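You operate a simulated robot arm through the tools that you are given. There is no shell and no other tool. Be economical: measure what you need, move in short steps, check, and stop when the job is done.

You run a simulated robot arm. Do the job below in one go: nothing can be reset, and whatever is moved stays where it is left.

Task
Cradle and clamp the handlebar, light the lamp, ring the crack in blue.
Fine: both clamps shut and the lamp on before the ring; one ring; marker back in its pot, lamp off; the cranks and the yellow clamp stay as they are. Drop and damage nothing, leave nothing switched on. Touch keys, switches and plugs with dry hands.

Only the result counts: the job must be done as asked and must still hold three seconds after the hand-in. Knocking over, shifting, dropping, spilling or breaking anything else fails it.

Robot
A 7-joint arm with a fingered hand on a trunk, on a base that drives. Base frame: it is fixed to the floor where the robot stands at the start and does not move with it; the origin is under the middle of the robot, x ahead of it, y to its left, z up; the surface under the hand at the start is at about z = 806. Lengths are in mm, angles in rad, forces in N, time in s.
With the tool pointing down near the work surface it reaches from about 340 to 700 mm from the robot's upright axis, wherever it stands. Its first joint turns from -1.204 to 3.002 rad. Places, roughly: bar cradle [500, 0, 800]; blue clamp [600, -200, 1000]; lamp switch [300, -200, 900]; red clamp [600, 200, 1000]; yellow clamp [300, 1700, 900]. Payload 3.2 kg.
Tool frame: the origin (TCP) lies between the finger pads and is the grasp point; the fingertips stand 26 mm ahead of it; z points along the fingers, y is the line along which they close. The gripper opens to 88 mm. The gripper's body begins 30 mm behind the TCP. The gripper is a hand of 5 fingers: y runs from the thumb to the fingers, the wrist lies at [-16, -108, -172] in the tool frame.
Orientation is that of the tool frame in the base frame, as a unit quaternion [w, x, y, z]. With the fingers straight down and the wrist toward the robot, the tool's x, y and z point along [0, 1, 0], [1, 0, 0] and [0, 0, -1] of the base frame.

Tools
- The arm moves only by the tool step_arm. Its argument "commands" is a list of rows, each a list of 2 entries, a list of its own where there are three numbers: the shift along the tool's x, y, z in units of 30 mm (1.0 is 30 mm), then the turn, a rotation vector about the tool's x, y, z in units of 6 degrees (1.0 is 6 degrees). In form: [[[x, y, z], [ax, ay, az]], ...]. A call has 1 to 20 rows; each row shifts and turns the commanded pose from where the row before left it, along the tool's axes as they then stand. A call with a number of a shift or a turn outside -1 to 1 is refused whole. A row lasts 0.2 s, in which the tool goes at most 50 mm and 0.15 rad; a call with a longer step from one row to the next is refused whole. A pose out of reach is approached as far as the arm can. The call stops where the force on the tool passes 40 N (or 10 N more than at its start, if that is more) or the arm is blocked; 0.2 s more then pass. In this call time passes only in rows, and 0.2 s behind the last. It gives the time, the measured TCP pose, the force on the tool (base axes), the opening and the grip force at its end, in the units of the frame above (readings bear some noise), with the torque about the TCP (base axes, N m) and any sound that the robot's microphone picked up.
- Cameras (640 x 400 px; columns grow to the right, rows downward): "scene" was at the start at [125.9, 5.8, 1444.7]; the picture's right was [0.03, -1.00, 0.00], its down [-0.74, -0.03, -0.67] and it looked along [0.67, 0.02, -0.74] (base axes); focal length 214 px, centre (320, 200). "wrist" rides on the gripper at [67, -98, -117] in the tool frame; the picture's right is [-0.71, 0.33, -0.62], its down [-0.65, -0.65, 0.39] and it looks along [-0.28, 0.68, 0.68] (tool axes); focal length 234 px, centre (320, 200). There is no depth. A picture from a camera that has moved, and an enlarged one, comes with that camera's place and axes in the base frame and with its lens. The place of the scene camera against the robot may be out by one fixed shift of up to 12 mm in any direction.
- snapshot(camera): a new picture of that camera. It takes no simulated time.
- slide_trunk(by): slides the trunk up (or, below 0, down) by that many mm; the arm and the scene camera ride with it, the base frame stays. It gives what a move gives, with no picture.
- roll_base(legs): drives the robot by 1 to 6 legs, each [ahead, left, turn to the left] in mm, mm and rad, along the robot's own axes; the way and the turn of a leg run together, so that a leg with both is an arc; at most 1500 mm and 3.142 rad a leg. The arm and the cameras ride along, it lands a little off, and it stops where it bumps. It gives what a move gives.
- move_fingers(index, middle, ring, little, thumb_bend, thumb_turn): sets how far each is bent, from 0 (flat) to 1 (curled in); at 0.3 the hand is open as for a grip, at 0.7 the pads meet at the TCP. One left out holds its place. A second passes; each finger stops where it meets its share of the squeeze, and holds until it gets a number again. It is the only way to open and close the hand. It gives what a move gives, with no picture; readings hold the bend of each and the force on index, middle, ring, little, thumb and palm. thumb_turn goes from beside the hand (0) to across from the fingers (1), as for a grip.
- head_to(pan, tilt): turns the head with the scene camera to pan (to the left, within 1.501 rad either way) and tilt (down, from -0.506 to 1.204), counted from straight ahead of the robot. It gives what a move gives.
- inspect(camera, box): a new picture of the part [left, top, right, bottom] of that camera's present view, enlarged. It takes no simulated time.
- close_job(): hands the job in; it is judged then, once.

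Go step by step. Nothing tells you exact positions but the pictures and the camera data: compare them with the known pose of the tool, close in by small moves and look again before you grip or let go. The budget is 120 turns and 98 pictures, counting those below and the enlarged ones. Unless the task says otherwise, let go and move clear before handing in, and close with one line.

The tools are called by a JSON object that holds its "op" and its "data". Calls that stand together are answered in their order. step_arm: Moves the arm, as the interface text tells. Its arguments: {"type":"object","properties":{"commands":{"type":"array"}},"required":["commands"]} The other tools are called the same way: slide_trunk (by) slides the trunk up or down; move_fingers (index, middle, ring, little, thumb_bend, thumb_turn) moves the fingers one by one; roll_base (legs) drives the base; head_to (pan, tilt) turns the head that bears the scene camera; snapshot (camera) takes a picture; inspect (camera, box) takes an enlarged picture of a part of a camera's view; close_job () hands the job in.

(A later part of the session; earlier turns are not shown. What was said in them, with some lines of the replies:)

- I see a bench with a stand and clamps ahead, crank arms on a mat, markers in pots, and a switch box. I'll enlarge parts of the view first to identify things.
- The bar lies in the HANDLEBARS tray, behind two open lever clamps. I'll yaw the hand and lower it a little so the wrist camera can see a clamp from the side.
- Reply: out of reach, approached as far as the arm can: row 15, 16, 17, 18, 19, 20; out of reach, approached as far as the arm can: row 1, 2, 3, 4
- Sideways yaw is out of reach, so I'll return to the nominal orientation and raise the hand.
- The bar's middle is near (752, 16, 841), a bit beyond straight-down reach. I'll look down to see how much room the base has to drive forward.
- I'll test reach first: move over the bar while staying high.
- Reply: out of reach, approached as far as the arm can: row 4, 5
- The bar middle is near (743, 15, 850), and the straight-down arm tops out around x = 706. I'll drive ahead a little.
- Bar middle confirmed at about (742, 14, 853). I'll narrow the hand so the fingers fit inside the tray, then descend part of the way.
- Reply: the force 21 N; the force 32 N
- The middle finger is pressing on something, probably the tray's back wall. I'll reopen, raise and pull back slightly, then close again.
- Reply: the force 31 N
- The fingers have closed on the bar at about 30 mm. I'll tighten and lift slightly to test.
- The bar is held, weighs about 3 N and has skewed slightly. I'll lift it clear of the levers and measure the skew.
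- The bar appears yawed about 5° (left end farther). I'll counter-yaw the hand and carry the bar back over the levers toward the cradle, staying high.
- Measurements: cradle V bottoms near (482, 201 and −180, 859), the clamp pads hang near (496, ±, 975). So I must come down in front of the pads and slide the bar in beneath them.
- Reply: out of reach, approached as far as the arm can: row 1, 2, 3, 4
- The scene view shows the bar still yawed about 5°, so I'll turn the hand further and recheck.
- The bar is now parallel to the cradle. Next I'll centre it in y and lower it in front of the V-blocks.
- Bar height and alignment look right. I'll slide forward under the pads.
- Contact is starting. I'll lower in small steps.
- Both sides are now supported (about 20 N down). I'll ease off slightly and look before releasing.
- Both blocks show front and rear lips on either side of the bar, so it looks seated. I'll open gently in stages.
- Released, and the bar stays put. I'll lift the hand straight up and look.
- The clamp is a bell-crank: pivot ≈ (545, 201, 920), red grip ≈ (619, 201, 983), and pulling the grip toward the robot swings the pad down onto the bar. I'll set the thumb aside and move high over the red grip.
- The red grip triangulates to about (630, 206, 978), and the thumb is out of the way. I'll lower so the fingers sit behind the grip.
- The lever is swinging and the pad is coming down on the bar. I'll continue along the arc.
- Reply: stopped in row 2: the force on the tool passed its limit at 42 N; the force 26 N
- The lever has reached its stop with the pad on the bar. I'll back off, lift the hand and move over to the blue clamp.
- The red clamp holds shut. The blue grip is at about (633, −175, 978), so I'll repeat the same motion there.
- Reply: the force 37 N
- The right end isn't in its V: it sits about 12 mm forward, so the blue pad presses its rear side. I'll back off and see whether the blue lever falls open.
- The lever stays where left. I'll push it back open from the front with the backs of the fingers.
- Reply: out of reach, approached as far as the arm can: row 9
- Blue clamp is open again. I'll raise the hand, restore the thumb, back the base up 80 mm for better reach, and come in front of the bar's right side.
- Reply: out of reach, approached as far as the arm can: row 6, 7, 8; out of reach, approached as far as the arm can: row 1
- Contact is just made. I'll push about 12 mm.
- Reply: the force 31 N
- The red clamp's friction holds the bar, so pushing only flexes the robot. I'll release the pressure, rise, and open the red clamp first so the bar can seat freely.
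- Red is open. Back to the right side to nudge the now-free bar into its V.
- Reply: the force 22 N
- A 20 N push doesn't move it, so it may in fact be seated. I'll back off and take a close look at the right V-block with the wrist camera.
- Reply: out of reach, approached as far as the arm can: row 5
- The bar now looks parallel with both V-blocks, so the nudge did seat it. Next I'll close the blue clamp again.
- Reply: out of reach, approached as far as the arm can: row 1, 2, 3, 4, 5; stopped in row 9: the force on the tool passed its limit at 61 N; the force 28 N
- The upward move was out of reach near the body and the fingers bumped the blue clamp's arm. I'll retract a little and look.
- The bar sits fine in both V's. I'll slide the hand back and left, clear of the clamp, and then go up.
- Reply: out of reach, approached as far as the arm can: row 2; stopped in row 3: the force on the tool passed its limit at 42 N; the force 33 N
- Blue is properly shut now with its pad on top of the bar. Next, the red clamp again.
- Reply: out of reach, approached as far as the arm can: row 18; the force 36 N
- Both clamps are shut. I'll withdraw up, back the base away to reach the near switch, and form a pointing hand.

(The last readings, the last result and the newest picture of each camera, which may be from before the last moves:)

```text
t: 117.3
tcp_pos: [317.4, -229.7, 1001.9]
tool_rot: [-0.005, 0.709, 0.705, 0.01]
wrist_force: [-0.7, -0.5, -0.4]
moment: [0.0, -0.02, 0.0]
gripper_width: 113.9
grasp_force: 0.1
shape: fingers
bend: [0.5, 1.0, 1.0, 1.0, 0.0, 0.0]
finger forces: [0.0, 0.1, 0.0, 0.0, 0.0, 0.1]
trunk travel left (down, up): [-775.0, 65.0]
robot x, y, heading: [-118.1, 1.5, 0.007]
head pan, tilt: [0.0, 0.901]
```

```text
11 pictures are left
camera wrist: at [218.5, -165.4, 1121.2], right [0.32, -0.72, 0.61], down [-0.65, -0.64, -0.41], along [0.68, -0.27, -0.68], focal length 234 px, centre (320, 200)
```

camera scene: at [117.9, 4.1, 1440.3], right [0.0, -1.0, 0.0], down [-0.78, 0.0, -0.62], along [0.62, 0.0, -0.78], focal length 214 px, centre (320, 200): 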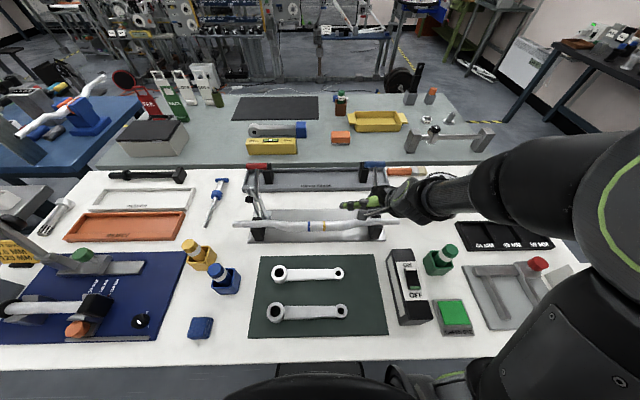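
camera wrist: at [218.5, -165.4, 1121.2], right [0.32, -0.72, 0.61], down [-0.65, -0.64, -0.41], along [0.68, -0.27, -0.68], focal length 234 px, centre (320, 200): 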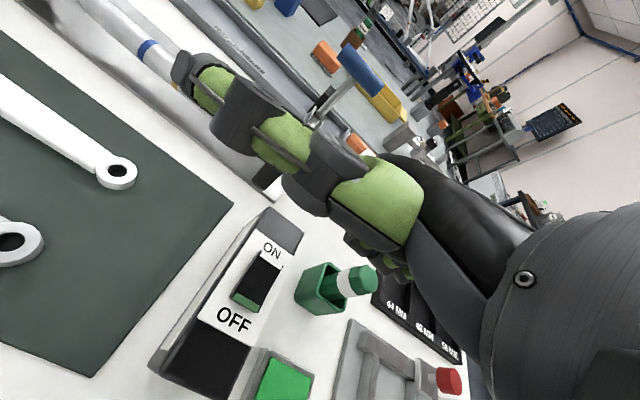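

The rocker centre is near (308, −240, 880) with its ON end at about x = 325. The index finger should sit about 17 mm to the left of the TCP. I'll align it over the ON end and approach.

{"op": "move_fingers", "data": {"index": 0.7}}

{"op": "step_arm", "data": {"commands": [[[-0.9, 0.1, 0.4], [0, 0, 0]], [[0, 0, 0.9], [0, 0, 0]], [[0, 0, 0.6], [0, 0, 0]]]}}

{"op": "inspect", "data": {"camera": "scene", "box": [380, 160, 480, 260]}}

```text
t: 118.3
tcp_pos: [317.4, -229.0, 1002.2]
tool_rot: [-0.006, 0.708, 0.706, 0.01]
wrist_force: [-0.2, -0.3, -0.4]
moment: [-0.01, 0.03, -0.01]
gripper_width: 105.1
grasp_force: 0.1
shape: fingers
bend: [0.7, 1.0, 1.0, 1.0, 0.0, 0.0]
finger forces: [0.1, 0.0, 0.1, 0.0, 0.0, 0.0]
trunk travel left (down, up): [-775.0, 65.0]
robot x, y, heading: [-118.4, 3.1, 0.005]
head pan, tilt: [0.0, 0.901]
```

```text
t: 119.1
tcp_pos: [320.2, -256.3, 945.4]
tool_rot: [-0.006, 0.709, 0.705, 0.01]
wrist_force: [-0.1, -0.5, 0.0]
moment: [0.0, 0.0, 0.06]
gripper_width: 105.1
grasp_force: 0.0
shape: fingers
bend: [0.7, 1.0, 1.0, 1.0, 0.0, 0.0]
finger forces: [0.0, 0.1, 0.1, 0.0, 0.0, 0.1]
trunk travel left (down, up): [-775.0, 65.0]
robot x, y, heading: [-123.5, -1.9, 0.002]
head pan, tilt: [0.0, 0.901]
```

```text
4.00 times, centred on (430, 210) of scene
camera zoom: at [3.2, 3.0, 1439.8], right [0.01, -1.0, 0.0], down [-0.78, 0.0, -0.62], along [0.62, 0.0, -0.78], focal length 858 px, centre (-120, 160)
```

zoom: 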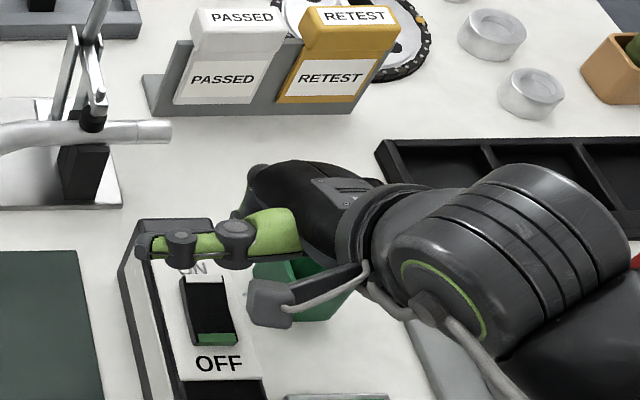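

{"op": "step_arm", "data": {"commands": [[[0.25, 0, 0.3], [0, 0, 0]], [[0, 0, 0.3], [0, 0, 0]], [[0, 0, 0.2], [0, 0, 0]]]}}

{"op": "step_arm", "data": {"commands": [[[0, 0, 0.2], [0, 0, 0]], [[0, 0, 0.2], [0, 0, 0]]]}}

```text
t: 119.9
tcp_pos: [324.3, -245.6, 924.8]
tool_rot: [-0.006, 0.709, 0.705, 0.01]
wrist_force: [0.5, 0.1, 0.5]
moment: [-0.02, 0.01, -0.01]
gripper_width: 105.1
grasp_force: 0.5
shape: fingers
bend: [0.7, 1.0, 1.0, 1.0, 0.0, 0.0]
finger forces: [0.9, 0.0, 0.1, 0.1, 0.0, 0.0]
trunk travel left (down, up): [-775.0, 65.0]
robot x, y, heading: [-116.1, -2.8, 0.004]
head pan, tilt: [0.0, 0.901]
```

```text
t: 120.5
tcp_pos: [324.2, -245.4, 914.6]
tool_rot: [0.0, 0.708, 0.706, 0.014]
wrist_force: [5.8, -2.1, 20.4]
moment: [0.14, -0.2, -0.09]
gripper_width: 104.7
grasp_force: 11.0
shape: fingers
bend: [0.7, 1.0, 1.0, 1.0, 0.0, 0.0]
finger forces: [20.8, 0.0, 0.0, 0.0, 0.0, 0.0]
trunk travel left (down, up): [-775.0, 65.0]
robot x, y, heading: [-120.2, -0.5, 0.005]
head pan, tilt: [0.0, 0.901]
heard: click
```

A click was heard, so the switch has moved. I'll lift off and check it, along with the bar for the lamp's effect.

{"op": "step_arm", "data": {"commands": [[[0, 0, -0.7], [0, 0, 0]], [[0, 0, -1], [0, 0, 0]], [[0, 0, -1], [0, 0, 0]], [[0, 0, -1], [0, 0, 0]], [[0.7, 0.7, -0.9], [0, 0, 0]], [[0.7, 0.7, -0.5], [0, 0, 0]]]}}

{"op": "inspect", "data": {"camera": "scene", "box": [220, 130, 480, 290]}}

```text
t: 121.9
tcp_pos: [364.9, -208.0, 1065.0]
tool_rot: [-0.007, 0.709, 0.705, 0.01]
wrist_force: [-0.4, 0.2, -0.2]
moment: [-0.02, -0.01, -0.02]
gripper_width: 105.4
grasp_force: 0.0
shape: fingers
bend: [0.7, 1.0, 1.0, 1.0, 0.0, 0.0]
finger forces: [0.0, 0.0, 0.0, 0.0, 0.1, 0.0]
trunk travel left (down, up): [-775.0, 65.0]
robot x, y, heading: [-118.4, 2.2, 0.004]
head pan, tilt: [0.0, 0.901]
```

```text
2.46 times, centred on (350, 210) of scene
camera zoom: at [4.0, 4.5, 1439.7], right [0.01, -1.0, 0.0], down [-0.78, 0.0, -0.62], along [0.62, 0.0, -0.78], focal length 528 px, centre (246, 175)
```

zoom: 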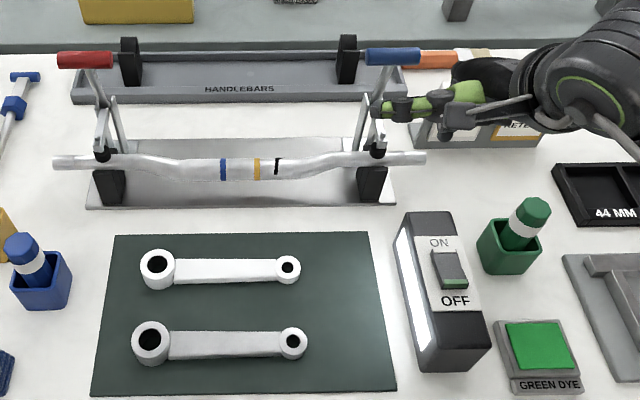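

The lamp strip is lit and the crack shows as a dark mark about 28 mm right of the yellow band, near (473, −42). Next comes the blue marker, whose head is near (317, 260, 915). I'll open the hand and go above it.

{"op": "move_fingers", "data": {"index": 0.3, "middle": 0.3, "ring": 0.3, "little": 0.3, "thumb_bend": 0.3, "thumb_turn": 1.0}}

{"op": "step_arm", "data": {"commands": [[[0.98, -0.1, 0], [0, 0, 0]], [[0.98, -0.1, 0], [0, 0, 0]], [[0.98, -0.1, 0], [0, 0, 0]], [[0.98, -0.1, 0], [0, 0, 0]], [[0.98, -0.1, 0], [0, 0, 0]], [[0.98, -0.1, 0], [0, 0, 0]], [[0.98, -0.1, 0], [0, 0, 0]], [[0.98, -0.1, 0], [0, 0, 0]], [[0.98, -0.1, 0], [0, 0, 0]], [[0.98, -0.1, 0], [0, 0, 0]], [[0.98, -0.1, 0], [0, 0, 0]], [[0.98, -0.1, 0], [0, 0, 0]], [[0.98, -0.1, 0], [0, 0, 0]], [[0.98, -0.1, 0], [0, 0, 0]], [[0.98, -0.1, 0], [0, 0, 0]], [[0.9, -0.1, 0], [0, 0, 0]]]}}

{"op": "snapshot", "data": {"camera": "wrist"}}

```text
t: 122.9
tcp_pos: [364.3, -207.9, 1065.0]
tool_rot: [-0.005, 0.709, 0.705, 0.011]
wrist_force: [-0.4, -1.1, -0.2]
moment: [0.01, 0.01, 0.04]
gripper_width: 88.3
grasp_force: 0.0
shape: fingers
bend: [0.3, 0.3, 0.3, 0.3, 0.3, 0.97]
finger forces: [0.1, 0.0, 0.1, 0.0, 0.0, 0.0]
trunk travel left (down, up): [-775.0, 65.0]
robot x, y, heading: [-118.1, -5.0, 0.005]
head pan, tilt: [0.0, 0.901]
```

```text
t: 126.3
tcp_pos: [317.3, 262.0, 1075.2]
tool_rot: [-0.005, 0.709, 0.706, 0.01]
wrist_force: [0.9, 0.4, -0.2]
moment: [-0.01, -0.05, 0.01]
gripper_width: 88.2
grasp_force: 0.0
shape: fingers
bend: [0.3, 0.3, 0.3, 0.3, 0.3, 0.97]
finger forces: [0.0, 0.0, 0.1, 0.0, 0.0, 0.0]
trunk travel left (down, up): [-775.0, 65.0]
robot x, y, heading: [-119.3, -4.5, 0.007]
head pan, tilt: [0.0, 0.901]
```

```text
8 pictures are left
camera wrist: at [218.0, 326.9, 1192.7], right [0.32, -0.72, 0.61], down [-0.65, -0.64, -0.41], along [0.68, -0.27, -0.68], focal length 234 px, centre (320, 200)
```

wrist: 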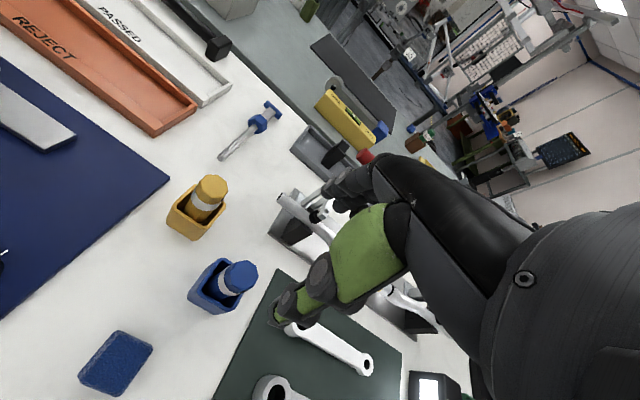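

The marker head triangulates to (318, 263, 912). I'll descend straight and grip it.

{"op": "step_arm", "data": {"commands": [[[0, 0, 0.9], [0, 0, 0]], [[0, 0, 0.9], [0, 0, 0]], [[0, 0, 0.9], [0, 0, 0]], [[0, 0, 0.9], [0, 0, 0]], [[0, 0, 0.9], [0, 0, 0]], [[0, 0, 0.6], [0, 0, 0]], [[0, 0, 0.5], [0, 0, 0]]]}}

{"op": "inspect", "data": {"camera": "wrist", "box": [220, 120, 460, 330]}}

```text
t: 127.9
tcp_pos: [320.2, 264.7, 908.5]
tool_rot: [-0.005, 0.709, 0.705, 0.01]
wrist_force: [0.8, 0.3, 0.2]
moment: [0.01, 0.02, 0.01]
gripper_width: 88.1
grasp_force: 0.1
shape: fingers
bend: [0.3, 0.3, 0.3, 0.3, 0.3, 0.97]
finger forces: [0.0, 0.0, 0.1, 0.1, 0.0, 0.1]
trunk travel left (down, up): [-775.0, 65.0]
robot x, y, heading: [-119.2, 3.7, 0.007]
head pan, tilt: [0.0, 0.901]
```

```text
1.90 times, centred on (340, 225) of wrist
camera zoom: at [220.8, 330.1, 1027.0], right [0.32, -0.72, 0.61], down [-0.65, -0.64, -0.41], along [0.68, -0.27, -0.68], focal length 446 px, centre (282, 152)
```

zoom: 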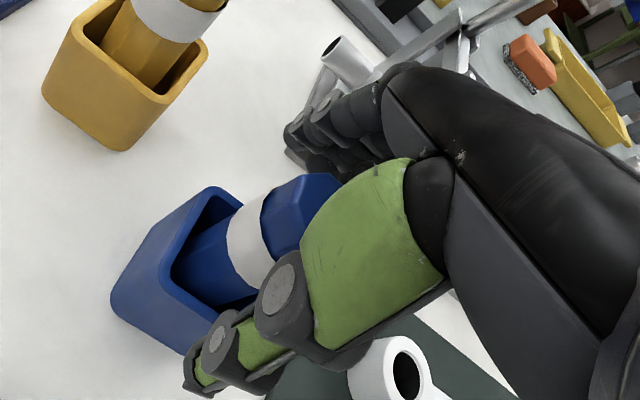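

The head is centred in the grasp, so I'll close the thumb, index and middle on it.

{"op": "move_fingers", "data": {"index": 0.55, "middle": 0.55, "thumb_bend": 0.55}}

{"op": "move_fingers", "data": {"index": 0.65, "middle": 0.65, "ring": 0.5, "thumb_bend": 0.65}}

```text
t: 128.9
tcp_pos: [319.5, 265.4, 907.3]
tool_rot: [-0.005, 0.709, 0.705, 0.01]
wrist_force: [0.2, 0.1, -0.1]
moment: [-0.02, -0.02, -0.04]
gripper_width: 35.4
grasp_force: 0.0
shape: fingers
bend: [0.55, 0.55, 0.3, 0.3, 0.55, 1.0]
finger forces: [0.0, 0.1, 0.0, 0.0, 0.0, 0.0]
trunk travel left (down, up): [-775.0, 65.0]
robot x, y, heading: [-119.4, 0.7, 0.002]
head pan, tilt: [0.0, 0.901]
```

```text
t: 129.9
tcp_pos: [319.6, 265.2, 908.6]
tool_rot: [-0.006, 0.709, 0.705, 0.011]
wrist_force: [-0.4, 0.6, 0.8]
moment: [-0.01, -0.04, 0.03]
gripper_width: 29.1
grasp_force: 8.7
shape: fingers
bend: [0.61, 0.59, 0.5, 0.3, 0.58, 1.0]
finger forces: [3.7, 4.7, 0.0, 0.1, 8.9, 0.0]
trunk travel left (down, up): [-775.0, 65.0]
robot x, y, heading: [-122.4, 1.3, 0.004]
head pan, tilt: [0.0, 0.901]
```

Firm, even grip at about 29 mm. I'll tighten slightly, lift the marker straight out and look.

{"op": "move_fingers", "data": {"index": 0.7, "middle": 0.7, "thumb_bend": 0.68}}

{"op": "step_arm", "data": {"commands": [[[0, 0, -0.4], [0, 0, 0]], [[0, 0, -0.7], [0, 0, 0]], [[0, 0, -0.8], [0, 0, 0]], [[0, 0, -0.8], [0, 0, 0]], [[0, 0, -0.8], [0, 0, 0]], [[0, 0, -0.8], [0, 0, 0]], [[0, 0, -0.8], [0, 0, 0]]]}}

{"op": "step_arm", "data": {"commands": [[[-0.8, 0.4, 0], [0, 0, 0]], [[-0.93, 0.48, 0], [0, 0, 0]], [[-0.93, 0.48, 0], [0, 0, 0]], [[-0.93, 0.48, 0], [0, 0, 0]], [[-0.93, 0.48, 0], [0, 0, 0]], [[-0.93, 0.48, 0], [0, 0, 0]], [[-0.93, 0.48, 0], [0, 0, 0]], [[-0.93, 0.48, 0], [0, 0, 0]], [[-0.93, 0.48, 0], [0, 0, 0]], [[-0.93, 0.48, 0], [0, 0, 0]], [[-0.9, 0.48, 0], [0, 0, 0]], [[0, 0, 0.8], [0, 0, 0]]]}}

{"op": "inspect", "data": {"camera": "scene", "box": [260, 150, 400, 240]}}

```text
t: 130.9
tcp_pos: [319.1, 265.0, 908.4]
tool_rot: [-0.006, 0.709, 0.705, 0.011]
wrist_force: [0.2, -0.2, 1.6]
moment: [0.0, 0.0, 0.0]
gripper_width: 28.9
grasp_force: 12.9
shape: fingers
bend: [0.63, 0.61, 0.5, 0.3, 0.58, 1.0]
finger forces: [5.8, 7.0, 0.1, 0.0, 13.3, 0.0]
trunk travel left (down, up): [-775.0, 65.0]
robot x, y, heading: [-119.8, -0.2, 0.009]
head pan, tilt: [0.0, 0.901]
```

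```text
t: 132.5
tcp_pos: [317.7, 261.1, 1061.5]
tool_rot: [-0.006, 0.709, 0.705, 0.011]
wrist_force: [-0.1, -0.1, -0.9]
moment: [-0.01, -0.01, 0.01]
gripper_width: 28.1
grasp_force: 13.0
shape: fingers
bend: [0.63, 0.61, 0.5, 0.3, 0.58, 1.0]
finger forces: [5.7, 6.6, 0.0, 0.0, 13.0, 0.0]
trunk travel left (down, up): [-775.0, 65.0]
robot x, y, heading: [-121.2, -6.2, 0.005]
head pan, tilt: [0.0, 0.901]
```

```text
t: 135.1
tcp_pos: [471.9, -39.4, 1033.6]
tool_rot: [-0.006, 0.709, 0.705, 0.011]
wrist_force: [-0.6, 0.2, -0.9]
moment: [-0.04, 0.01, -0.06]
gripper_width: 27.7
grasp_force: 12.7
shape: fingers
bend: [0.63, 0.61, 0.5, 0.3, 0.58, 1.0]
finger forces: [5.7, 6.7, 0.0, 0.1, 12.8, 0.0]
trunk travel left (down, up): [-775.0, 65.0]
robot x, y, heading: [-114.4, -2.6, 0.008]
head pan, tilt: [0.0, 0.901]
```

```text
4.44 times, centred on (330, 195) of scene
camera zoom: at [4.0, 4.1, 1439.8], right [0.01, -1.0, 0.0], down [-0.78, 0.0, -0.62], along [0.62, 0.0, -0.78], focal length 953 px, centre (276, 222)
```

zoom: 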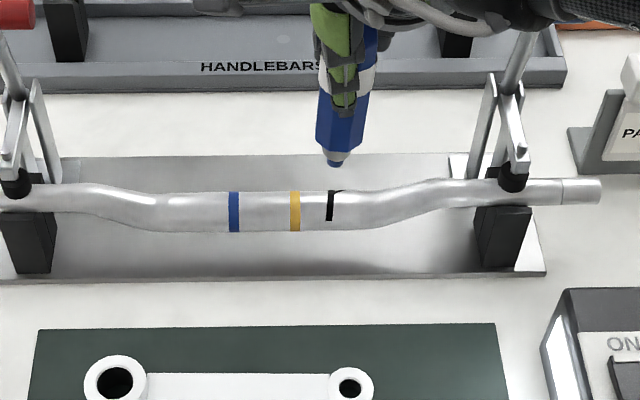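

The tip is about 2.5 mm right of the crack and hovering. I take the bar's axis as x ≈ 483 and its top as z ≈ 876. I'll shift to the ring's start (12 mm left of the crack) and lower.

{"op": "step_arm", "data": {"commands": [[[0.24, 0.17, 0.3], [0, 0, 0]], [[0.24, 0.17, 0.4], [0, 0, 0]], [[0, 0, 0.4], [0, 0, 0]], [[0, 0, 0.2], [0, 0, 0]]]}}

{"op": "step_arm", "data": {"commands": [[[0, 0, 0.07], [0, 0, 0]], [[0, 0, 0.07], [0, 0, 0]], [[0, 0, 0.07], [0, 0, 0]]]}}

```text
t: 136.1
tcp_pos: [482.4, -25.6, 992.2]
tool_rot: [-0.005, 0.709, 0.705, 0.011]
wrist_force: [0.2, 0.3, -1.0]
moment: [0.01, -0.02, -0.01]
gripper_width: 28.1
grasp_force: 12.5
shape: fingers
bend: [0.63, 0.61, 0.5, 0.3, 0.58, 1.0]
finger forces: [5.6, 6.6, 0.1, 0.1, 12.7, 0.0]
trunk travel left (down, up): [-775.0, 65.0]
robot x, y, heading: [-119.1, -1.1, 0.007]
head pan, tilt: [0.0, 0.901]
```

```text
t: 136.9
tcp_pos: [481.7, -25.7, 986.8]
tool_rot: [-0.006, 0.709, 0.705, 0.01]
wrist_force: [0.8, 0.9, -0.3]
moment: [-0.01, -0.01, 0.02]
gripper_width: 27.8
grasp_force: 12.5
shape: fingers
bend: [0.63, 0.61, 0.5, 0.3, 0.58, 1.0]
finger forces: [5.7, 6.6, 0.1, 0.0, 12.7, 0.1]
trunk travel left (down, up): [-775.0, 65.0]
robot x, y, heading: [-117.4, -0.6, 0.007]
head pan, tilt: [0.0, 0.901]
```

{"op": "step_arm", "data": {"commands": [[[0, 0, 0.08], [0, 0, 0]], [[0, 0, 0.08], [0, 0, 0]]]}}

{"op": "inspect", "data": {"camera": "scene", "box": [300, 175, 360, 215]}}

```text
t: 137.5
tcp_pos: [482.8, -25.4, 981.0]
tool_rot: [-0.005, 0.709, 0.705, 0.01]
wrist_force: [-1.0, -0.8, -1.0]
moment: [-0.02, 0.01, -0.01]
gripper_width: 27.8
grasp_force: 11.6
shape: fingers
bend: [0.63, 0.61, 0.5, 0.3, 0.58, 1.0]
finger forces: [5.7, 6.6, 0.0, 0.0, 12.7, 0.1]
trunk travel left (down, up): [-775.0, 65.0]
robot x, y, heading: [-119.8, -3.4, 0.003]
head pan, tilt: [0.0, 0.901]
```

```text
10.00 times, centred on (330, 195) of scene
camera zoom: at [3.5, 3.5, 1439.8], right [0.01, -1.0, 0.0], down [-0.78, 0.0, -0.62], along [0.62, 0.0, -0.78], focal length 2145 px, centre (220, 250)
```

zoom: 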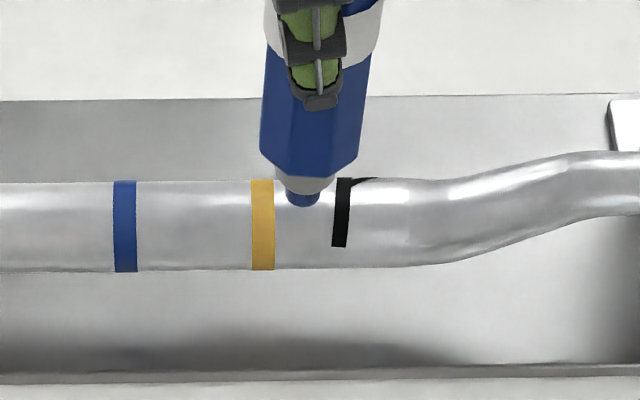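

The tip is slightly in front of the bar's top line and about 13 mm left of the crack. I'll shift 6 mm away and lower to contact.

{"op": "step_arm", "data": {"commands": [[[0, 0.2, 0], [0, 0, 0]], [[0, 0, 0.07], [0, 0, 0]], [[0, 0, 0.07], [0, 0, 0]]]}}

{"op": "step_arm", "data": {"commands": [[[0, 0, 0.07], [0, 0, 0]]]}}

{"op": "step_arm", "data": {"commands": [[[0, 0, 0.07], [0, 0, 0]]]}}

```text
t: 138.3
tcp_pos: [489.1, -25.4, 975.6]
tool_rot: [-0.006, 0.709, 0.705, 0.01]
wrist_force: [-0.6, -0.6, -1.0]
moment: [0.01, 0.04, -0.01]
gripper_width: 27.8
grasp_force: 12.3
shape: fingers
bend: [0.63, 0.61, 0.5, 0.3, 0.58, 1.0]
finger forces: [5.7, 6.6, 0.1, 0.0, 12.6, 0.0]
trunk travel left (down, up): [-775.0, 65.0]
robot x, y, heading: [-116.4, -2.9, 0.007]
head pan, tilt: [0.0, 0.901]
```

```text
t: 138.7
tcp_pos: [488.3, -24.9, 973.3]
tool_rot: [-0.005, 0.709, 0.706, 0.011]
wrist_force: [-0.1, -0.3, -2.0]
moment: [0.0, 0.01, 0.01]
gripper_width: 27.9
grasp_force: 12.3
shape: fingers
bend: [0.63, 0.61, 0.5, 0.3, 0.58, 1.0]
finger forces: [5.7, 6.6, 0.0, 0.1, 12.7, 0.1]
trunk travel left (down, up): [-775.0, 65.0]
robot x, y, heading: [-121.0, 1.5, 0.005]
head pan, tilt: [0.0, 0.901]
```

```text
t: 139.1
tcp_pos: [488.4, -25.6, 973.1]
tool_rot: [-0.005, 0.709, 0.705, 0.011]
wrist_force: [0.8, -0.4, 4.4]
moment: [0.02, -0.06, -0.02]
gripper_width: 27.8
grasp_force: 13.0
shape: fingers
bend: [0.63, 0.61, 0.5, 0.3, 0.58, 1.0]
finger forces: [6.0, 7.0, 0.0, 0.0, 13.0, 0.0]
trunk travel left (down, up): [-775.0, 65.0]
robot x, y, heading: [-115.5, 0.7, 0.005]
head pan, tilt: [0.0, 0.901]
```

Contact is made at about 5 N. I'll draw the ring in short arcs, following the bar's curve and watching the force.

{"op": "step_arm", "data": {"commands": [[[-0.01, -0.083, 0.005], [0, 0, 0]], [[-0.023, -0.083, 0.015], [0, 0, 0]], [[-0.04, -0.075, 0.022], [0, 0, 0]], [[-0.053, -0.065, 0.028], [0, 0, 0]]]}}

```text
t: 140.1
tcp_pos: [478.1, -29.7, 971.2]
tool_rot: [-0.006, 0.708, 0.706, 0.011]
wrist_force: [0.6, 0.0, 6.2]
moment: [0.01, -0.04, -0.02]
gripper_width: 27.9
grasp_force: 12.8
shape: fingers
bend: [0.63, 0.61, 0.5, 0.3, 0.58, 1.0]
finger forces: [6.2, 7.1, 0.0, 0.1, 13.4, 0.1]
trunk travel left (down, up): [-775.0, 65.0]
robot x, y, heading: [-117.7, -1.6, 0.002]
head pan, tilt: [0.0, 0.901]
```

{"op": "step_arm", "data": {"commands": [[[-0.065, -0.053, 0.028], [0, 0, 0]], [[-0.075, -0.04, 0.024], [0, 0, 0]], [[-0.083, -0.023, 0.016], [0, 0, 0]], [[-0.083, -0.01, 0.008], [0, 0, 0]]]}}

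{"op": "step_arm", "data": {"commands": [[[-0.083, 0.01, -0.006], [0, 0, 0]], [[-0.083, 0.023, -0.014], [0, 0, 0]], [[-0.075, 0.04, -0.022], [0, 0, 0]], [[-0.065, 0.053, -0.026], [0, 0, 0]]]}}

```text
t: 141.1
tcp_pos: [475.4, -38.0, 968.5]
tool_rot: [-0.007, 0.709, 0.705, 0.01]
wrist_force: [-0.3, 0.7, -0.2]
moment: [0.05, 0.11, -0.05]
gripper_width: 28.1
grasp_force: 12.5
shape: fingers
bend: [0.63, 0.62, 0.5, 0.3, 0.58, 1.0]
finger forces: [5.7, 6.3, 0.1, 0.0, 13.2, 0.1]
trunk travel left (down, up): [-775.0, 65.0]
robot x, y, heading: [-115.8, 3.7, 0.003]
head pan, tilt: [0.0, 0.901]
```

```text
t: 142.1
tcp_pos: [479.6, -46.7, 970.8]
tool_rot: [-0.006, 0.709, 0.705, 0.011]
wrist_force: [-1.6, -0.3, -0.4]
moment: [0.02, 0.07, -0.02]
gripper_width: 27.7
grasp_force: 12.6
shape: fingers
bend: [0.63, 0.62, 0.5, 0.3, 0.58, 1.0]
finger forces: [5.6, 6.4, 0.0, 0.0, 13.1, 0.1]
trunk travel left (down, up): [-775.0, 65.0]
robot x, y, heading: [-117.3, -0.4, 0.008]
head pan, tilt: [0.0, 0.901]
```

{"op": "step_arm", "data": {"commands": [[[-0.053, 0.065, -0.01], [0, 0, 0]], [[-0.04, 0.075, -0.012], [0, 0, 0]], [[-0.023, 0.083, -0.008], [0, 0, 0]], [[-0.01, 0.083, -0.003], [0, 0, 0]]]}}

{"op": "inspect", "data": {"camera": "scene", "box": [300, 175, 360, 215]}}

```text
t: 143.1
tcp_pos: [488.6, -51.2, 971.6]
tool_rot: [-0.006, 0.71, 0.704, 0.01]
wrist_force: [-2.1, 0.3, 2.5]
moment: [0.04, 0.26, 0.01]
gripper_width: 27.7
grasp_force: 13.0
shape: fingers
bend: [0.64, 0.63, 0.5, 0.3, 0.58, 1.0]
finger forces: [5.3, 5.6, 0.1, 0.0, 13.9, 0.0]
trunk travel left (down, up): [-775.0, 65.0]
robot x, y, heading: [-119.0, 0.1, 0.004]
head pan, tilt: [0.0, 0.901]
```

```text
10.00 times, centred on (330, 195) of scene
camera zoom: at [2.2, 3.6, 1439.9], right [0.01, -1.0, 0.0], down [-0.78, 0.0, -0.62], along [0.62, 0.0, -0.78], focal length 2145 px, centre (220, 250)
```

zoom: 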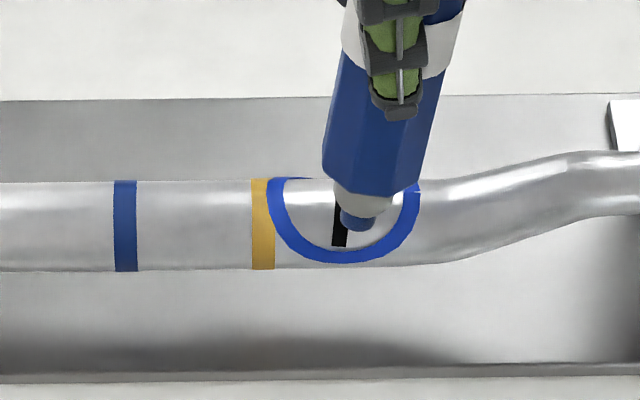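

The blue ring around the crack is now there in full, so I must not draw further. I'll lift straight up, level the slightly tilted marker, and carry it back over its pot.

{"op": "step_arm", "data": {"commands": [[[0, 0, -0.5], [0, 0, 0]], [[0, 0, -0.8], [0, 0, 0]], [[0, 0, -0.8], [0, 0, 0]], [[0, 0, -0.9], [0, 0, 0]], [[0.8, -0.4, 0], [0, 0, 0]], [[0.93, -0.5, 0], [0, 0, 0]], [[0.95, -0.5, 0], [0, 0, 0]], [[0.95, -0.5, 0], [0, 0, 0]], [[0.95, -0.5, 0], [0, 0, 0]], [[0.95, -0.5, 0], [0, 0, 0]], [[0.95, -0.5, 0], [0, 0, 0]], [[0.95, -0.5, 0], [0, 0, 0]], [[0.95, -0.5, 0], [0, 0, 0]], [[0.95, -0.5, 0], [0, 0, 0]], [[0.95, -0.55, 0], [0, 0, 0]], [[0.4, -0.2, 0], [0, 0, 0]]]}}

{"op": "step_arm", "data": {"commands": [[[0, 0, 0], [-0.4, -0.3, 0]], [[0, 0, 0], [-0.4, -0.3, 0]]]}}

{"op": "snapshot", "data": {"camera": "scene"}}

```text
t: 146.5
tcp_pos: [320.4, 268.9, 1065.0]
tool_rot: [-0.007, 0.709, 0.705, 0.01]
wrist_force: [0.4, -0.4, -1.1]
moment: [0.0, -0.01, -0.01]
gripper_width: 27.5
grasp_force: 11.4
shape: fingers
bend: [0.64, 0.62, 0.5, 0.3, 0.58, 1.0]
finger forces: [5.2, 6.8, 0.0, 0.0, 11.8, 0.1]
trunk travel left (down, up): [-775.0, 65.0]
robot x, y, heading: [-118.3, -0.5, 0.005]
head pan, tilt: [0.0, 0.901]
```

```text
t: 147.1
tcp_pos: [326.8, 263.6, 1069.1]
tool_rot: [0.041, 0.714, 0.699, 0.02]
wrist_force: [-0.2, -0.3, -0.1]
moment: [0.0, 0.0, 0.0]
gripper_width: 27.3
grasp_force: 11.5
shape: fingers
bend: [0.64, 0.62, 0.5, 0.3, 0.58, 1.0]
finger forces: [5.2, 6.8, 0.0, 0.1, 11.9, 0.0]
trunk travel left (down, up): [-775.0, 65.0]
robot x, y, heading: [-121.2, -1.2, 0.006]
head pan, tilt: [0.0, 0.901]
```

```text
3 pictures are left
camera scene: at [3.7, 3.2, 1439.8], right [0.01, -1.0, 0.0], down [-0.78, 0.0, -0.62], along [0.62, 0.0, -0.78], focal length 214 px, centre (320, 200)
```

scene: 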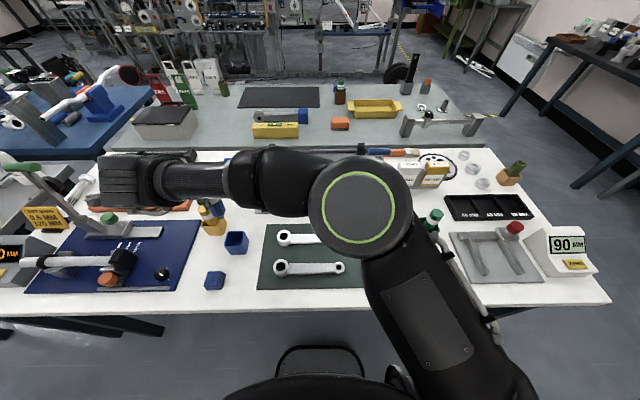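

{"op": "inspect", "data": {"camera": "scene", "box": [180, 180, 270, 260]}}

```text
5.00 times, centred on (225, 220) of scene
camera zoom: at [3.7, 3.2, 1439.8], right [0.01, -1.0, 0.0], down [-0.78, 0.0, -0.62], along [0.62, 0.0, -0.78], focal length 1072 px, centre (795, 100)
```

zoom: 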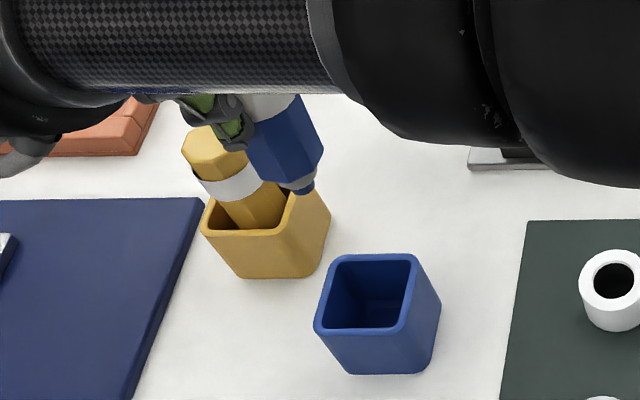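

The marker hangs vertical now, with the empty pot just below. I'll centre over the pot and lower to just above the rim.

{"op": "step_arm", "data": {"commands": [[[0.06, -0.33, -0.03], [0, 0, 0]], [[0.026, -0.078, 0.9], [0, 0, 0]], [[0.026, -0.078, 0.9], [0, 0, 0]], [[0.026, -0.078, 0.9], [0, 0, 0]], [[0.02, -0.06, 0.7], [0, 0, 0]]]}}

{"op": "inspect", "data": {"camera": "scene", "box": [180, 180, 270, 260]}}

```text
t: 148.3
tcp_pos: [311.1, 266.9, 965.6]
tool_rot: [0.047, 0.708, 0.705, 0.018]
wrist_force: [0.2, -0.2, -1.4]
moment: [-0.02, 0.02, 0.0]
gripper_width: 27.4
grasp_force: 12.0
shape: fingers
bend: [0.64, 0.62, 0.5, 0.3, 0.58, 1.0]
finger forces: [5.2, 6.7, 0.0, 0.0, 11.9, 0.0]
trunk travel left (down, up): [-775.0, 65.0]
robot x, y, heading: [-122.6, -1.3, 0.011]
head pan, tilt: [0.0, 0.901]
```

```text
5.00 times, centred on (225, 220) of scene
camera zoom: at [3.7, 3.9, 1439.8], right [0.01, -1.0, 0.0], down [-0.78, 0.0, -0.62], along [0.62, 0.0, -0.78], focal length 1072 px, centre (795, 100)
```

zoom: 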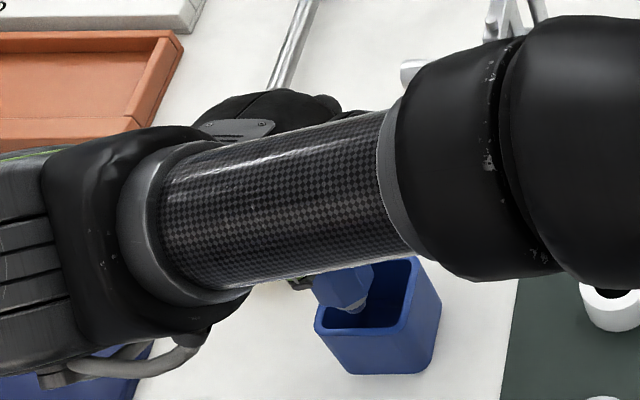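

The pot centre is about 16 mm farther from the robot than the tip. I'll shift and lower into the pot while checking the force.

{"op": "step_arm", "data": {"commands": [[[0.04, 0.27, 0.02], [0, 0, 0]], [[0.04, 0.27, 0.02], [0, 0, 0]], [[0.016, -0.037, 0.4], [0, 0, 0]], [[0.016, -0.037, 0.4], [0, 0, 0]], [[0.012, -0.028, 0.3], [0, 0, 0]]]}}

```text
t: 149.5
tcp_pos: [326.0, 270.7, 936.8]
tool_rot: [0.048, 0.709, 0.704, 0.02]
wrist_force: [-1.9, 0.6, 9.0]
moment: [0.01, -0.11, -0.04]
gripper_width: 27.3
grasp_force: 14.3
shape: fingers
bend: [0.64, 0.62, 0.5, 0.3, 0.58, 1.0]
finger forces: [5.9, 7.6, 0.0, 0.0, 14.1, 0.1]
trunk travel left (down, up): [-775.0, 65.0]
robot x, y, heading: [-120.7, -6.3, 0.004]
head pan, tilt: [0.0, 0.901]
```

It is touching the far rim. I'll raise, come back 7 mm and retry.

{"op": "step_arm", "data": {"commands": [[[-0.016, 0.037, -0.4], [0, 0, 0]], [[-0.13, -0.23, -0.02], [0, 0, 0]], [[0.016, -0.037, 0.4], [0, 0, 0]], [[0.006, -0.014, 0.15], [0, 0, 0]]]}}

```text
t: 150.5
tcp_pos: [320.8, 267.6, 928.3]
tool_rot: [0.047, 0.708, 0.704, 0.018]
wrist_force: [-0.3, 0.2, -1.1]
moment: [-0.02, 0.02, 0.02]
gripper_width: 27.3
grasp_force: 12.2
shape: fingers
bend: [0.64, 0.62, 0.5, 0.3, 0.58, 1.0]
finger forces: [5.7, 6.7, 0.1, 0.0, 12.2, 0.0]
trunk travel left (down, up): [-775.0, 65.0]
robot x, y, heading: [-119.2, 0.8, 0.008]
head pan, tilt: [0.0, 0.901]
```

No contact, so the tip is inside the pot. Continuing down gently.

{"op": "step_arm", "data": {"commands": [[[0.006, -0.014, 0.15], [0, 0, 0]], [[0.006, -0.014, 0.15], [0, 0, 0]], [[0.004, -0.01, 0.12], [0, 0, 0]]]}}

{"op": "step_arm", "data": {"commands": [[[0.004, -0.008, 0.09], [0, 0, 0]], [[0.004, -0.008, 0.09], [0, 0, 0]]]}}

```text
t: 151.3
tcp_pos: [320.8, 267.8, 917.0]
tool_rot: [0.046, 0.709, 0.703, 0.019]
wrist_force: [0.7, -0.2, -0.8]
moment: [0.01, -0.01, -0.02]
gripper_width: 27.4
grasp_force: 12.3
shape: fingers
bend: [0.64, 0.62, 0.5, 0.3, 0.58, 1.0]
finger forces: [5.7, 6.8, 0.0, 0.1, 12.3, 0.0]
trunk travel left (down, up): [-775.0, 65.0]
robot x, y, heading: [-120.1, -1.6, 0.001]
head pan, tilt: [0.0, 0.901]
```

```text
t: 151.9
tcp_pos: [321.4, 268.3, 908.6]
tool_rot: [0.046, 0.709, 0.704, 0.018]
wrist_force: [0.2, 0.7, -0.8]
moment: [-0.03, 0.03, 0.01]
gripper_width: 27.0
grasp_force: 12.5
shape: fingers
bend: [0.64, 0.62, 0.5, 0.3, 0.58, 1.0]
finger forces: [5.6, 6.8, 0.1, 0.0, 12.2, 0.0]
trunk travel left (down, up): [-775.0, 65.0]
robot x, y, heading: [-116.5, 4.0, 0.007]
head pan, tilt: [0.0, 0.901]
```

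{"op": "step_arm", "data": {"commands": [[[0.003, -0.006, 0.07], [0, 0, 0]], [[0.003, -0.006, 0.07], [0, 0, 0]]]}}

```text
t: 152.5
tcp_pos: [319.6, 266.8, 908.0]
tool_rot: [0.047, 0.708, 0.704, 0.021]
wrist_force: [-0.9, 0.3, 14.5]
moment: [0.02, 0.05, -0.01]
gripper_width: 27.1
grasp_force: 14.0
shape: fingers
bend: [0.64, 0.62, 0.5, 0.3, 0.59, 1.0]
finger forces: [6.1, 7.3, 0.0, 0.1, 13.7, 0.1]
trunk travel left (down, up): [-775.0, 65.0]
robot x, y, heading: [-120.4, -2.5, -0.001]
head pan, tilt: [0.0, 0.901]
```

The marker is on the pot floor. I'll ease up slightly, release evenly, and rise straight.

{"op": "step_arm", "data": {"commands": [[[0, 0.004, -0.06], [0, 0, 0]]]}}

{"op": "move_fingers", "data": {"index": 0.55, "middle": 0.55, "thumb_bend": 0.52}}

{"op": "move_fingers", "data": {"index": 0.3, "middle": 0.3, "ring": 0.3, "thumb_bend": 0.3}}

{"op": "step_arm", "data": {"commands": [[[-0.016, 0.037, -0.4], [0, 0, 0]], [[-0.03, 0.07, -0.8], [0, 0, 0]], [[-0.037, 0.083, -0.9], [0, 0, 0]], [[-0.037, 0.083, -0.9], [0, 0, 0]], [[-0.037, 0.083, -0.9], [0, 0, 0]], [[-0.037, 0.083, -0.9], [0, 0, 0]], [[-0.02, 0.04, -0.5], [0.4, 0.3, 0]], [[0, 0, 0], [0.4, 0.3, 0]]]}}

```text
t: 152.9
tcp_pos: [319.4, 265.4, 907.5]
tool_rot: [0.046, 0.708, 0.704, 0.019]
wrist_force: [-0.3, 0.4, 14.2]
moment: [0.02, -0.01, 0.05]
gripper_width: 26.9
grasp_force: 13.5
shape: fingers
bend: [0.64, 0.62, 0.5, 0.3, 0.59, 1.0]
finger forces: [6.1, 7.7, 0.0, 0.0, 13.3, 0.0]
trunk travel left (down, up): [-775.0, 65.0]
robot x, y, heading: [-120.9, -2.8, 0.007]
head pan, tilt: [0.0, 0.901]
```

```text
t: 153.9
tcp_pos: [320.1, 266.9, 906.1]
tool_rot: [0.047, 0.709, 0.703, 0.018]
wrist_force: [0.2, -1.1, -0.4]
moment: [-0.01, 0.0, 0.02]
gripper_width: 38.0
grasp_force: 0.0
shape: fingers
bend: [0.55, 0.55, 0.5, 0.3, 0.52, 1.0]
finger forces: [0.0, 0.1, 0.1, 0.0, 0.1, 0.1]
trunk travel left (down, up): [-775.0, 65.0]
robot x, y, heading: [-121.0, 1.1, -0.001]
head pan, tilt: [0.0, 0.901]
```

```text
t: 154.9
tcp_pos: [320.0, 267.7, 908.5]
tool_rot: [0.047, 0.708, 0.704, 0.017]
wrist_force: [-0.2, -0.4, -0.1]
moment: [0.02, 0.0, 0.04]
gripper_width: 87.2
grasp_force: 0.1
shape: fingers
bend: [0.3, 0.3, 0.3, 0.3, 0.3, 0.97]
finger forces: [0.0, 0.0, 0.1, 0.0, 0.0, 0.1]
trunk travel left (down, up): [-775.0, 65.0]
robot x, y, heading: [-117.5, 0.1, 0.004]
head pan, tilt: [0.0, 0.901]
```

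```text
t: 156.7
tcp_pos: [320.8, 267.3, 1066.4]
tool_rot: [-0.006, 0.709, 0.705, 0.01]
wrist_force: [-0.3, -0.3, -0.4]
moment: [0.03, 0.01, 0.0]
gripper_width: 87.6
grasp_force: 0.0
shape: fingers
bend: [0.3, 0.3, 0.3, 0.3, 0.3, 0.97]
finger forces: [0.1, 0.0, 0.1, 0.0, 0.0, 0.0]
trunk travel left (down, up): [-775.0, 65.0]
robot x, y, heading: [-119.4, 0.6, 0.007]
head pan, tilt: [0.0, 0.901]
```

Marker is back in its pot. Now to switch the lamp off: make the pointing hand and go above the OFF end of the rocker.

{"op": "step_arm", "data": {"commands": [[[-0.95, -0.06, 0], [0, 0, 0]], [[-0.95, -0.06, 0], [0, 0, 0]], [[-0.95, -0.06, 0], [0, 0, 0]], [[-0.95, -0.06, 0], [0, 0, 0]], [[-0.95, -0.06, 0], [0, 0, 0]], [[-0.95, -0.06, 0], [0, 0, 0]], [[-0.95, -0.06, 0], [0, 0, 0]], [[-0.95, -0.06, 0], [0, 0, 0]], [[-0.95, -0.06, 0], [0, 0, 0]], [[-0.95, -0.06, 0], [0, 0, 0]], [[-0.95, -0.06, 0], [0, 0, 0]], [[-0.95, -0.06, 0], [0, 0, 0]], [[-0.95, -0.06, 0], [0, 0, 0]], [[-0.95, -0.06, 0], [0, 0, 0]], [[-0.95, -0.06, 0], [0, 0, 0]], [[-0.95, -0.06, 0], [0, 0, 0]], [[-0.95, -0.06, 0], [0, 0, 0]], [[-0.95, -0.06, 0], [0, 0, 0]]]}}

{"op": "move_fingers", "data": {"index": 0.7, "middle": 1.0, "ring": 1.0, "little": 1.0, "thumb_bend": 0.0, "thumb_turn": 0.0}}

```text
t: 160.5
tcp_pos: [284.8, -248.1, 1053.1]
tool_rot: [-0.005, 0.708, 0.706, 0.01]
wrist_force: [0.2, 0.8, -0.6]
moment: [0.0, 0.02, 0.02]
gripper_width: 87.7
grasp_force: 0.0
shape: fingers
bend: [0.3, 0.3, 0.3, 0.3, 0.3, 0.97]
finger forces: [0.0, 0.1, 0.0, 0.0, 0.1, 0.0]
trunk travel left (down, up): [-775.0, 65.0]
robot x, y, heading: [-121.4, -1.5, 0.003]
head pan, tilt: [0.0, 0.901]
```

```text
t: 161.5
tcp_pos: [285.5, -245.8, 1055.7]
tool_rot: [-0.006, 0.709, 0.705, 0.01]
wrist_force: [0.3, 0.8, 0.0]
moment: [0.01, 0.01, -0.02]
gripper_width: 104.8
grasp_force: 0.0
shape: fingers
bend: [0.7, 1.0, 1.0, 1.0, 0.01, 0.0]
finger forces: [0.1, 0.0, 0.1, 0.0, 0.0, 0.1]
trunk travel left (down, up): [-775.0, 65.0]
robot x, y, heading: [-120.3, 2.6, 0.008]
head pan, tilt: [0.0, 0.901]
```

{"op": "step_arm", "data": {"commands": [[[0.05, 0.1, 0.85], [0, 0, 0]], [[0, 0, 0.85], [0, 0, 0]], [[0, 0, 0.85], [0, 0, 0]], [[0, 0, 0.85], [0, 0, 0]], [[0, 0, 0.75], [0, 0, 0]]]}}

{"op": "step_arm", "data": {"commands": [[[0, 0, 0.15], [0, 0, 0]], [[0, 0, 0.15], [0, 0, 0]], [[0, 0, 0.15], [0, 0, 0]]]}}

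```text
t: 162.7
tcp_pos: [288.8, -239.0, 928.7]
tool_rot: [-0.005, 0.708, 0.706, 0.011]
wrist_force: [-0.4, 0.2, 0.3]
moment: [0.01, -0.01, 0.0]
gripper_width: 105.4
grasp_force: 0.0
shape: fingers
bend: [0.7, 1.0, 1.0, 1.0, 0.01, 0.0]
finger forces: [0.0, 0.1, 0.0, 0.0, 0.0, 0.1]
trunk travel left (down, up): [-775.0, 65.0]
robot x, y, heading: [-115.5, -0.3, 0.009]
head pan, tilt: [0.0, 0.901]
```

```text
t: 163.5
tcp_pos: [290.3, -239.5, 922.8]
tool_rot: [0.002, 0.708, 0.706, 0.015]
wrist_force: [3.4, -1.0, 32.2]
moment: [0.15, -0.37, 0.01]
gripper_width: 104.1
grasp_force: 15.8
shape: fingers
bend: [0.7, 1.0, 1.0, 1.0, 0.01, 0.0]
finger forces: [30.9, 0.1, 0.0, 0.0, 0.0, 0.0]
trunk travel left (down, up): [-775.0, 65.0]
robot x, y, heading: [-120.2, 2.4, 0.002]
head pan, tilt: [0.0, 0.901]
heard: click
```

Click heard. I'll lift away clear and take the last picture to verify everything.

{"op": "step_arm", "data": {"commands": [[[0, 0, -0.5], [0, 0, 0]], [[0, 0, -1], [0, 0, 0]], [[0, 0, -1], [0, 0, 0]], [[0, 0, -1], [0, 0, 0]], [[-0.8, 0, -1], [0, 0, 0]], [[-1, 0.3, -1], [0, 0, 0]], [[-1, 0.3, -0.8], [0, 0, 0]], [[-1, 0.3, 0], [0, 0, 0]]]}}

{"op": "inspect", "data": {"camera": "scene", "box": [180, 140, 480, 310]}}

```text
t: 165.3
tcp_pos: [316.9, -359.0, 1103.5]
tool_rot: [-0.007, 0.708, 0.706, 0.01]
wrist_force: [0.4, 0.5, -0.5]
moment: [-0.02, 0.0, 0.0]
gripper_width: 105.2
grasp_force: 0.1
shape: fingers
bend: [0.7, 1.0, 1.0, 1.0, 0.01, 0.0]
finger forces: [0.0, 0.1, 0.0, 0.0, 0.1, 0.0]
trunk travel left (down, up): [-775.0, 65.0]
robot x, y, heading: [-118.1, 1.7, 0.002]
head pan, tilt: [0.0, 0.901]
```

```text
2.13 times, centred on (330, 225) of scene
camera zoom: at [3.6, 2.1, 1439.8], right [0.01, -1.0, 0.0], down [-0.78, 0.0, -0.62], along [0.62, 0.0, -0.78], focal length 458 px, centre (299, 147)
```

zoom: 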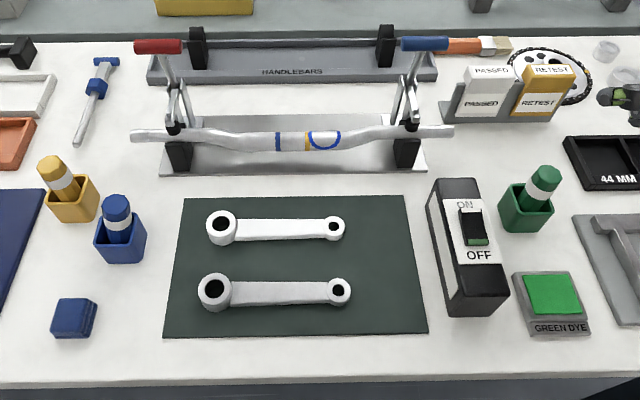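

The lamp is off and its strip is dark. The marker is in its pot, both clamps are shut, and one blue ring shows on the bar. The hand is clear, so I'm handing in.

{"op": "close_job", "data": {}}

```text
The job is handed in.
```

The handlebar is cradled with both clamps shut, and the crack has one blue ring, drawn with the clamps shut and the lamp on. The marker is back in its pot and the lamp is off.
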